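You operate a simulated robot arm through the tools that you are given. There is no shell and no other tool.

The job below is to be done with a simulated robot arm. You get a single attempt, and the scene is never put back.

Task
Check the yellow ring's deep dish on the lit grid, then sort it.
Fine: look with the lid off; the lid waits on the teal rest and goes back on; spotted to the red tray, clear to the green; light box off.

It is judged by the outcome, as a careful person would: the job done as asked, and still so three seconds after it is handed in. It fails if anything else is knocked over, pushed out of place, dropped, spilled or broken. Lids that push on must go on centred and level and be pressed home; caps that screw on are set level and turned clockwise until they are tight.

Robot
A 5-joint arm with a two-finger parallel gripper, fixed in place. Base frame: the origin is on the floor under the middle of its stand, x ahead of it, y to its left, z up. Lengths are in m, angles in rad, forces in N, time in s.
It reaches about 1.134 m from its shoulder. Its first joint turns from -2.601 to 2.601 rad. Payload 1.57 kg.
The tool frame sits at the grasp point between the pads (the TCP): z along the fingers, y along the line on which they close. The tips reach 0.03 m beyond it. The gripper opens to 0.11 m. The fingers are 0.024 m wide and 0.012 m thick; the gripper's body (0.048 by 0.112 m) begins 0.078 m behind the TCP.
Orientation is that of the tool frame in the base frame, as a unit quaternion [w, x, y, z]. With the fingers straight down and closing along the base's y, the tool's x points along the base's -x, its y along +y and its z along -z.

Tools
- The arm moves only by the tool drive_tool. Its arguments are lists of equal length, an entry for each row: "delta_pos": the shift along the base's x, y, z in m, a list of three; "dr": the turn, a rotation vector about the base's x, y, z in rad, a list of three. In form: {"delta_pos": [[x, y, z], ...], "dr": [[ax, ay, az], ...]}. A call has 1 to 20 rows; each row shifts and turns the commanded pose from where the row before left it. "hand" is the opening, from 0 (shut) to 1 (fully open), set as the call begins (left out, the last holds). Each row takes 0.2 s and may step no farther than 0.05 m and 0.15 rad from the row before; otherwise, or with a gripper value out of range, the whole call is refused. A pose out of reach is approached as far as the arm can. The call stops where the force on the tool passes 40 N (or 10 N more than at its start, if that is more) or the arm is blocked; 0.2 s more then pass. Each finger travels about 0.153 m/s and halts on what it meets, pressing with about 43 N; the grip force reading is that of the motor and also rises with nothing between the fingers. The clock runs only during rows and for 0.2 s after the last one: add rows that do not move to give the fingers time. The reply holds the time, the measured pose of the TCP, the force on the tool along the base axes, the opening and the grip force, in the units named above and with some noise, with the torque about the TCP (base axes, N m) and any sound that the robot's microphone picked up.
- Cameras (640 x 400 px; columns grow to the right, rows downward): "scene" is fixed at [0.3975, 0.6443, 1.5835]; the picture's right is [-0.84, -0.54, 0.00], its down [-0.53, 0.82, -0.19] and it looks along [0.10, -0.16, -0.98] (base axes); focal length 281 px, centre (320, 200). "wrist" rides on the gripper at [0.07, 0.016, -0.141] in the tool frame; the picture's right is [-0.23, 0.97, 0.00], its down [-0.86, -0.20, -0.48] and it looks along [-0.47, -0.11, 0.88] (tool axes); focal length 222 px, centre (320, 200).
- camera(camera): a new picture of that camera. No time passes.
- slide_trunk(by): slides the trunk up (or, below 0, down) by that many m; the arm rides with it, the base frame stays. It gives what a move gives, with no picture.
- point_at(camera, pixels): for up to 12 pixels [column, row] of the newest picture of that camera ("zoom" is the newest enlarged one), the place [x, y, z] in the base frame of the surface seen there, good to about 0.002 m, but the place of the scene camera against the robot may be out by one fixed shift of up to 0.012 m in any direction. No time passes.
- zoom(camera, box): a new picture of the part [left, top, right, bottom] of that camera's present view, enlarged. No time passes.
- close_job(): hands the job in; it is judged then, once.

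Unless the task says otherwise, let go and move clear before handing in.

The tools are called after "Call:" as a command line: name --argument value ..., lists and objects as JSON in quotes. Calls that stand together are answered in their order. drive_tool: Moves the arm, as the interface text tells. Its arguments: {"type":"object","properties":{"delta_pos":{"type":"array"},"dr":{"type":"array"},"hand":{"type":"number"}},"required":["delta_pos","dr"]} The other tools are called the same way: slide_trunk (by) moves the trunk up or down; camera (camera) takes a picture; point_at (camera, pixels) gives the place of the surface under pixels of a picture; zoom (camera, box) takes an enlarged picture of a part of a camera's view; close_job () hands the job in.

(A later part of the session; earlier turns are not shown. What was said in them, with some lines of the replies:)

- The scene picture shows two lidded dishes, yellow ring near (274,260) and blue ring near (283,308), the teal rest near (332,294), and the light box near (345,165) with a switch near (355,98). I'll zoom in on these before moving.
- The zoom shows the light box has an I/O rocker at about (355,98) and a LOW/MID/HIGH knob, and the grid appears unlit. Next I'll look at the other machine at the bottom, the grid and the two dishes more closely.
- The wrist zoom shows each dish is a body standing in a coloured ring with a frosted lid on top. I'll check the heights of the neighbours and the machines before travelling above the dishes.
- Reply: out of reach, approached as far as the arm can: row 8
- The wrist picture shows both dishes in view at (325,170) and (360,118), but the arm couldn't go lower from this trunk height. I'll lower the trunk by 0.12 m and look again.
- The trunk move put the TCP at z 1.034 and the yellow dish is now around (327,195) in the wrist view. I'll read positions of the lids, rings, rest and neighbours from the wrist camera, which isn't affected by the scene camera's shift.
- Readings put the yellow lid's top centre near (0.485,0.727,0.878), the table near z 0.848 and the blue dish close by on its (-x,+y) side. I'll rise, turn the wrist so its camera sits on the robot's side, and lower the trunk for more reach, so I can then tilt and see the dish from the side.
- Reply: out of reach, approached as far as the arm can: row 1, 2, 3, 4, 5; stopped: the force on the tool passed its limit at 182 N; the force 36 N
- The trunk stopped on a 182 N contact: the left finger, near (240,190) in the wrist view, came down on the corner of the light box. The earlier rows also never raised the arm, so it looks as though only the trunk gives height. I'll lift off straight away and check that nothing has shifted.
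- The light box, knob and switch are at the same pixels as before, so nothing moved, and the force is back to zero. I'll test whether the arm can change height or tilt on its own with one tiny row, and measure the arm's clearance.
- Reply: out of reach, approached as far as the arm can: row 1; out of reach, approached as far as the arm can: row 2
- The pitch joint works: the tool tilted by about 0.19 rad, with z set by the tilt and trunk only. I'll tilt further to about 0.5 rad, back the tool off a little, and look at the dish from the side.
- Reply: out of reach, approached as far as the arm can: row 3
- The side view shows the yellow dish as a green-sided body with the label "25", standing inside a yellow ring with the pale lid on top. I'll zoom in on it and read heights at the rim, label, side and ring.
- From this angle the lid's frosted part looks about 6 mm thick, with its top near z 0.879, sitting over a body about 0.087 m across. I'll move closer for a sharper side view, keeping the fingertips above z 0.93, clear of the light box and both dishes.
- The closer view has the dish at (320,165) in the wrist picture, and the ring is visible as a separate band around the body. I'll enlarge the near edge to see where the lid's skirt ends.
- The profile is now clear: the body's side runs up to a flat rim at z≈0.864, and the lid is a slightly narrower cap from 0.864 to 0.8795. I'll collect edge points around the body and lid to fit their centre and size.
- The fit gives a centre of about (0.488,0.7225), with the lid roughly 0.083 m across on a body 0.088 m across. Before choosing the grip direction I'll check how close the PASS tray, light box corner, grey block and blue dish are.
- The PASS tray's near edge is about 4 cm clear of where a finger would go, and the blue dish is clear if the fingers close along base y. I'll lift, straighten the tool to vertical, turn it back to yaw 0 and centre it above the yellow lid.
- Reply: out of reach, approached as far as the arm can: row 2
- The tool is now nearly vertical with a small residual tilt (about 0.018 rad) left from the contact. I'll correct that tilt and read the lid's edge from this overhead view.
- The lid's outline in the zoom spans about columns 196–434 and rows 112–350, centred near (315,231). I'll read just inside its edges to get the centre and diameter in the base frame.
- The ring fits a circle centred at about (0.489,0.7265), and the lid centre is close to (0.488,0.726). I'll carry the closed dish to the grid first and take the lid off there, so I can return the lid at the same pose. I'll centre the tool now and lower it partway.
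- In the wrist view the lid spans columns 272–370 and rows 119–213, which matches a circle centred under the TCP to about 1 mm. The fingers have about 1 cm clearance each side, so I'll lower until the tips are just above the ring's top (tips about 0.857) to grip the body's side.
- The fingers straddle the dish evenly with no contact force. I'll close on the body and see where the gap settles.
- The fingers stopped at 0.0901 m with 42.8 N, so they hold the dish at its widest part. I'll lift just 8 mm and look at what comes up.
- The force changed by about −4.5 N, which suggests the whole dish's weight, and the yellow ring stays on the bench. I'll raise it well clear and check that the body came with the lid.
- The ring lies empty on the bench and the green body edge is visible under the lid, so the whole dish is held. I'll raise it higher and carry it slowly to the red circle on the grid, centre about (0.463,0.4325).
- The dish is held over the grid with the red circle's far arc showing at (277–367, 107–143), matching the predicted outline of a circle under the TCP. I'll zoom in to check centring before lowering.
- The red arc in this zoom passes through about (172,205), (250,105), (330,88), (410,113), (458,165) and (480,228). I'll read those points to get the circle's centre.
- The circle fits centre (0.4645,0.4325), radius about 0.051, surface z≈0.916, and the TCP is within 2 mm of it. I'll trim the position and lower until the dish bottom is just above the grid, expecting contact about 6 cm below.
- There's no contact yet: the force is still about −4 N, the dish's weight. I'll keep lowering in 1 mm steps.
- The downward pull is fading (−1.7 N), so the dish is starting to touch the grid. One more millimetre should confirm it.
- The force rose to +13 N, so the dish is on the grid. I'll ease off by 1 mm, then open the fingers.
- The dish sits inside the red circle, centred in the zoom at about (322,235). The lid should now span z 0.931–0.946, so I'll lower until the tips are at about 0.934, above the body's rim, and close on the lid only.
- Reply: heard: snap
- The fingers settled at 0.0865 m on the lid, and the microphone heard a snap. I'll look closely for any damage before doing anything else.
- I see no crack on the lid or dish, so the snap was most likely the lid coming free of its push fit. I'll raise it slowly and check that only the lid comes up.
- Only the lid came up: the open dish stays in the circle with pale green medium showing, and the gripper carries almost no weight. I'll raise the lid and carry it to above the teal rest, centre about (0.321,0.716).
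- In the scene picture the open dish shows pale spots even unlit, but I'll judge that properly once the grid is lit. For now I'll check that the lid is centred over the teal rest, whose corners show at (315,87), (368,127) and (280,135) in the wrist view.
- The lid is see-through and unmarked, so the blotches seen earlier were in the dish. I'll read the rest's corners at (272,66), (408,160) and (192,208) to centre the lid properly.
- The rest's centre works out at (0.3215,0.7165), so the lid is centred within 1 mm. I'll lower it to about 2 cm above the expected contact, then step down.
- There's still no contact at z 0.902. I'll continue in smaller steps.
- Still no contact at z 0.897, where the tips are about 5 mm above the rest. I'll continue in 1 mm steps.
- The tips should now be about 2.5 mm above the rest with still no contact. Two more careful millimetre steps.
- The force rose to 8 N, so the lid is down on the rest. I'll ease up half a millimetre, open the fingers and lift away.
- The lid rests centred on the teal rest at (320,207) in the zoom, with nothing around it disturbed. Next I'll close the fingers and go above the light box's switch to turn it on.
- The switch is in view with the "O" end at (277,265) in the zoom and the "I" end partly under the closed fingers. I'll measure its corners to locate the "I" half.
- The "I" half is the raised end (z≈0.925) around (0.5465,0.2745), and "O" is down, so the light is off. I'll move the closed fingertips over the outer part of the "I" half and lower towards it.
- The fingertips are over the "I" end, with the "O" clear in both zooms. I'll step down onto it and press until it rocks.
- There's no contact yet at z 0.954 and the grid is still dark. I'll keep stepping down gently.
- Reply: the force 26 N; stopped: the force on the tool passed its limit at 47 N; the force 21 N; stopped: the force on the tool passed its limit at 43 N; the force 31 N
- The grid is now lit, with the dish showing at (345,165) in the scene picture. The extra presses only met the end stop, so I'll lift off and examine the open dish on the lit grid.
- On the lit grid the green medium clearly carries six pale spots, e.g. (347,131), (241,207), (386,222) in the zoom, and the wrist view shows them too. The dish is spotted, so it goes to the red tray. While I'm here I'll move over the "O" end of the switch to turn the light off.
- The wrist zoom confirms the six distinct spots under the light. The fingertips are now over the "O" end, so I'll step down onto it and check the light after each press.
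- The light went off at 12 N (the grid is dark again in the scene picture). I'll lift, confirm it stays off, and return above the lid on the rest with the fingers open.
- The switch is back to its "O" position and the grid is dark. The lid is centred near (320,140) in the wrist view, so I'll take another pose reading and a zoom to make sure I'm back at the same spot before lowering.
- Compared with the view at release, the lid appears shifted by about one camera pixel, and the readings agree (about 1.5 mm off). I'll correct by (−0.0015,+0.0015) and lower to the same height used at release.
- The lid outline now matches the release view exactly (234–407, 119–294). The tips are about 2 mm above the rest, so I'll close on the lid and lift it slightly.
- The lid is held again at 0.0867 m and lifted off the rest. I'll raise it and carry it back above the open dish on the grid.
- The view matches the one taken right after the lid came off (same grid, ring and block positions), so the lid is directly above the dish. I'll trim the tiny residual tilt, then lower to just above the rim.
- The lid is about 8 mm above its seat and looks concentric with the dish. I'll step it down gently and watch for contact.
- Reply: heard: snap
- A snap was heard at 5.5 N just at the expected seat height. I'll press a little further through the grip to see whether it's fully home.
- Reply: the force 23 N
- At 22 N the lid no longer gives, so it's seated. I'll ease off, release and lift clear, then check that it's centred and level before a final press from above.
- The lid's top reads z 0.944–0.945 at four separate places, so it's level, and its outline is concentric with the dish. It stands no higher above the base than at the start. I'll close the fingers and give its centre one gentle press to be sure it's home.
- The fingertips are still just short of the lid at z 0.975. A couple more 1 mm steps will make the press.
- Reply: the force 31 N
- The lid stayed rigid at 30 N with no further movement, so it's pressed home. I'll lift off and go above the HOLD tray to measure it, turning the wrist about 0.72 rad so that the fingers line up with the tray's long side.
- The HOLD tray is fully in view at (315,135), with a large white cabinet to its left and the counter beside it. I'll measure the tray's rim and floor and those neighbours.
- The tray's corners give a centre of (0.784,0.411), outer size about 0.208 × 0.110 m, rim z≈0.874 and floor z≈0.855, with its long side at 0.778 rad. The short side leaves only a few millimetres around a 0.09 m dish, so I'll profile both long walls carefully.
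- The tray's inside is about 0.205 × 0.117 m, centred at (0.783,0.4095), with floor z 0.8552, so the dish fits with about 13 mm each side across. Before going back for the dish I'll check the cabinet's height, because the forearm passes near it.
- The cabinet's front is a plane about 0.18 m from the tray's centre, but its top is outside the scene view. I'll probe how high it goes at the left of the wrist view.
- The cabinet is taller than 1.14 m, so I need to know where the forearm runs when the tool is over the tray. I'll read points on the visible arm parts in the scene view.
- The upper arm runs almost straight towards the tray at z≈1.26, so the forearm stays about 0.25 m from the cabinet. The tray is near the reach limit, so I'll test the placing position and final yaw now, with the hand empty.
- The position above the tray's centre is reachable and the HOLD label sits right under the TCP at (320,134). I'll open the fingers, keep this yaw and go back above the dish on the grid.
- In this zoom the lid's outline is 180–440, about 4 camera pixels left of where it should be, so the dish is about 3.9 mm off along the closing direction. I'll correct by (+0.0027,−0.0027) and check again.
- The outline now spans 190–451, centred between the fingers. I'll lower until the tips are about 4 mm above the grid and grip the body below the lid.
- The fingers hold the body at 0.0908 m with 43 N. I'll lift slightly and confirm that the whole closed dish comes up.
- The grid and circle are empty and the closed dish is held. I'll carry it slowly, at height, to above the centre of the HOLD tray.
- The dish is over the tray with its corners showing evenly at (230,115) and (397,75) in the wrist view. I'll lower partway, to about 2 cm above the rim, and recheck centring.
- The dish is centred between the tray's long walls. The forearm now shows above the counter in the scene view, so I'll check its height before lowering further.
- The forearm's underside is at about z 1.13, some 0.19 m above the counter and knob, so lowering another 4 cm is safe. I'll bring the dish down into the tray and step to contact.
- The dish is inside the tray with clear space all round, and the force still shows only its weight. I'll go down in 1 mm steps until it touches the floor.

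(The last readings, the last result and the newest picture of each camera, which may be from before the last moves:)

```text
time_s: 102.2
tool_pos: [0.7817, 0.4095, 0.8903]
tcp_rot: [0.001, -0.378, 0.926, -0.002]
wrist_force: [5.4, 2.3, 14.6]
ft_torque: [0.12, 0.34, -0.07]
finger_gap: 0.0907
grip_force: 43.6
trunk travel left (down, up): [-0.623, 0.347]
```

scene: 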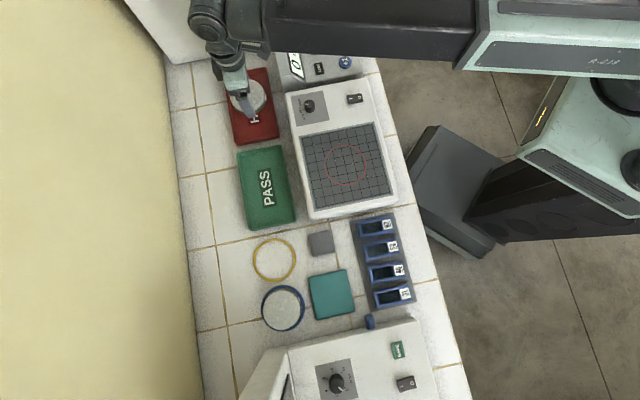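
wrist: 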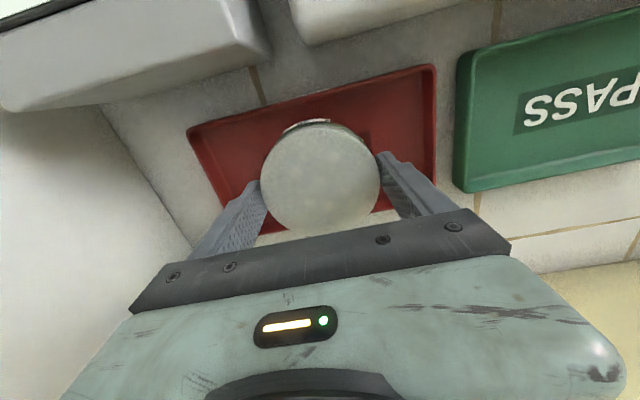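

The dish is on the tray floor (force +14.6 N). I'll ease off slightly, open the fingers, which have room along the tray's long side, and rise.

Call:
slide_trunk --by 0.0009

Call:
drive_tool --delta_pos '[[0, 0, 0], [0, 0, 0], [0, 0, 0]]' --dr '[[0, 0, 0], [0, 0, 0], [0, 0, 0]]' --hand 1.0

Call:
zoom --camera "wrist" --box '[160, 40, 480, 240]'

Call:
slide_trunk --by 0.03

Call:
slide_trunk --by 0.13

Call:
camera --camera "wrist"

```text
time_s: 102.7
tool_pos: [0.7816, 0.4084, 0.8909]
tcp_rot: [-0.001, -0.379, 0.925, 0.0]
wrist_force: [0.2, -0.1, 1.8]
ft_torque: [0.14, -0.08, -0.02]
finger_gap: 0.091
grip_force: 43.1
trunk travel left (down, up): [-0.624, 0.346]
```

```text
time_s: 103.5
tool_pos: [0.7829, 0.4091, 0.8906]
tcp_rot: [-0.001, -0.378, 0.926, 0.0]
wrist_force: [0.1, -0.5, 0.2]
ft_torque: [-0.01, -0.01, 0.03]
finger_gap: 0.1099
grip_force: 0.0
trunk travel left (down, up): [-0.624, 0.346]
```

```text
2.00 times, centred on (320, 140) of wrist
```

zoom: 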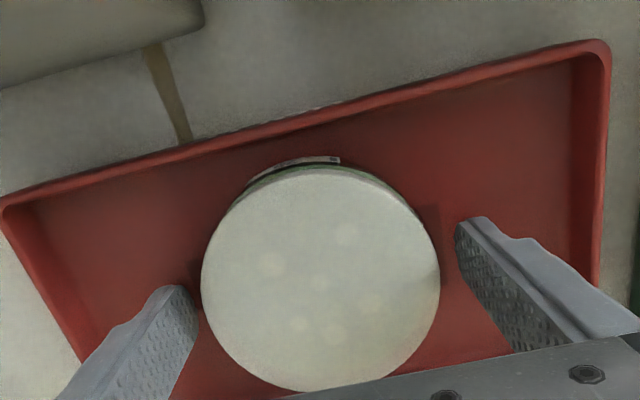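

```text
time_s: 104.3
tool_pos: [0.7822, 0.4091, 0.9211]
tcp_rot: [0.0, -0.379, 0.925, 0.0]
wrist_force: [0.0, 0.2, 0.3]
ft_torque: [-0.01, -0.01, 0.02]
finger_gap: 0.1102
grip_force: 0.1
trunk travel left (down, up): [-0.654, 0.316]
```

```text
time_s: 105.9
tool_pos: [0.7832, 0.4088, 1.0497]
tcp_rot: [0.0, -0.379, 0.926, 0.0]
wrist_force: [-0.3, -0.7, 0.5]
ft_torque: [-0.02, 0.0, -0.03]
finger_gap: 0.1101
grip_force: 0.1
trunk travel left (down, up): [-0.784, 0.186]
```

```text
taken
```

wrist: 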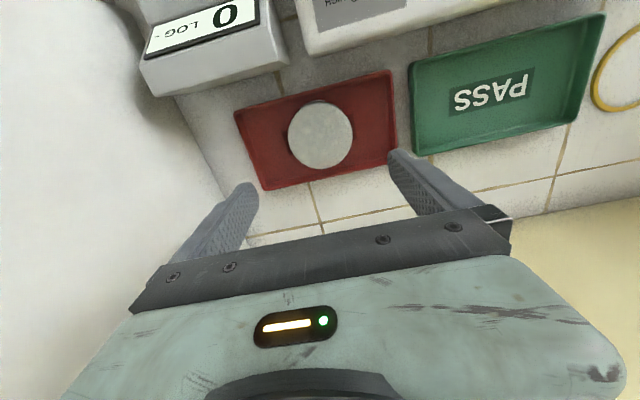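

The closed dish sits in the middle of the red HOLD tray at (320,135). I'll move the arm clear and do a full final check of the lid, the switch and everything else on the bench.

Call:
zoom --camera "wrist" --box '[225, 60, 415, 200]'

Call:
point_at --camera "zoom" --pixels '[[320, 150], [240, 220], [320, 340], [400, 230], [270, 180], [370, 180], [270, 310], [380, 300], [320, 245], [300, 220], [340, 270], [350, 220]]'

Call:
drive_tool --delta_pos '[[-0.045, -0.005, 0], [-0.045, -0.005, 0], [-0.045, -0.01, 0], [-0.045, -0.01, 0], [-0.045, -0.015, 0], [-0.045, -0.02, 0], [-0.045, -0.02, 0], [-0.03, -0.03, 0]]' --dr '[[0, 0, -0.09], [0, 0, -0.09], [0, 0, -0.09], [0, 0, -0.09], [0, 0, -0.09], [0, 0, -0.09], [0, 0, -0.09], [0, 0, -0.09]]'

Call:
camera --camera "scene"

Call:
zoom --camera "scene" --box '[210, 50, 330, 160]'

Call:
zoom --camera "scene" --box '[230, 210, 430, 340]'

```text
2.86 times, centred on (320, 130) of wrist
```

zoom: 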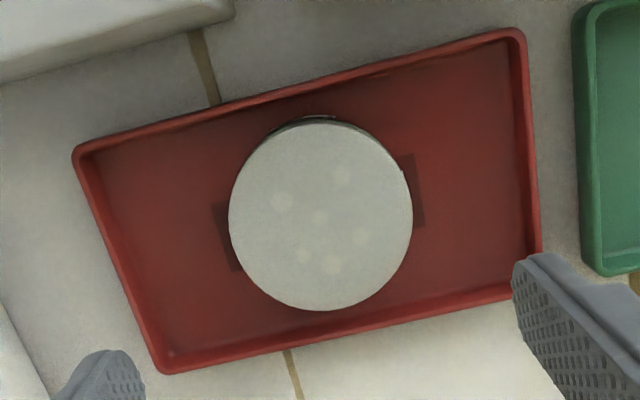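

```text
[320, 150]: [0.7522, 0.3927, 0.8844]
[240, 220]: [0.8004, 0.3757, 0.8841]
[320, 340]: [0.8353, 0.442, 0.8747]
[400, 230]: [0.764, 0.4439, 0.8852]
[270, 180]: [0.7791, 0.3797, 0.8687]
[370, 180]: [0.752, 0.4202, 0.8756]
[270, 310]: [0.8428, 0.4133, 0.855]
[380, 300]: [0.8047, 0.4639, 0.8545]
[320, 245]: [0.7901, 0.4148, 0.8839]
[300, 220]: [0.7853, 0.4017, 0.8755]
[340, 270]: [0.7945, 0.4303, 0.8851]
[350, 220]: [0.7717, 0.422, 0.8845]
```

```text
time_s: 107.7
tool_pos: [0.4654, 0.3184, 1.0512]
tcp_rot: [-0.001, -0.026, 1.0, -0.002]
wrist_force: [-0.1, 0.0, 0.0]
ft_torque: [0.03, 0.0, -0.01]
finger_gap: 0.1099
grip_force: 0.1
out of reach, approached as far as the arm can: row 8
trunk travel left (down, up): [-0.784, 0.186]
```

```text
taken
```

scene: 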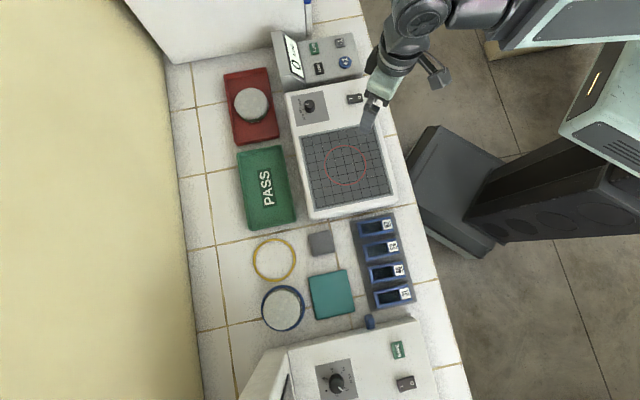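

```text
3.64 times, centred on (270, 105) of scene
```

zoom: 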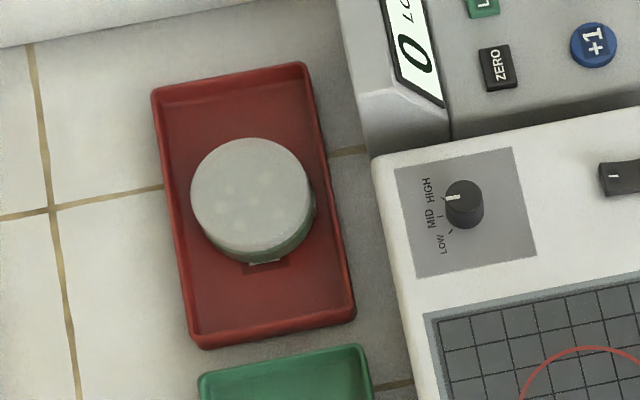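

```text
3.08 times, centred on (330, 275) of scene
```

zoom: 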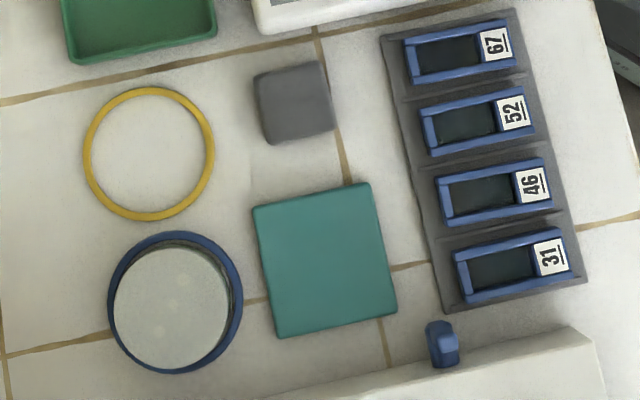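

The dish is in the red tray with its lid on; the lid's top reads z 0.884–0.885 at six points, so it's level. The grid is dark, the teal rest is empty, the arm is clear, and the rings, block, slides and blue dish are where they were. I'm handing the job in.

Call:
close_job

```text
The job is handed in.
```

The yellow ring's dish (label 25) is spotted, so it is in the red HOLD tray with its lid back on. With the lid off on the lit grid, I saw six pale spots in the dish from both cameras.

- **Lid:** it waited on the teal rest, then went back on centred and level. It snapped into place and did not move under a final 30 N press.
- **Light box:** I switched it on for the look and off again afterwards; the grid is dark.
- **Bench:** the rings, blue dish, block and slides look unmoved in the final pictures.
- **Contact with the light box:** early on I lowered the trunk too far and a finger hit a corner of the light box at 182 N. In the pictures afterwards the box had not moved, I saw no damage, and its switch and light still worked.
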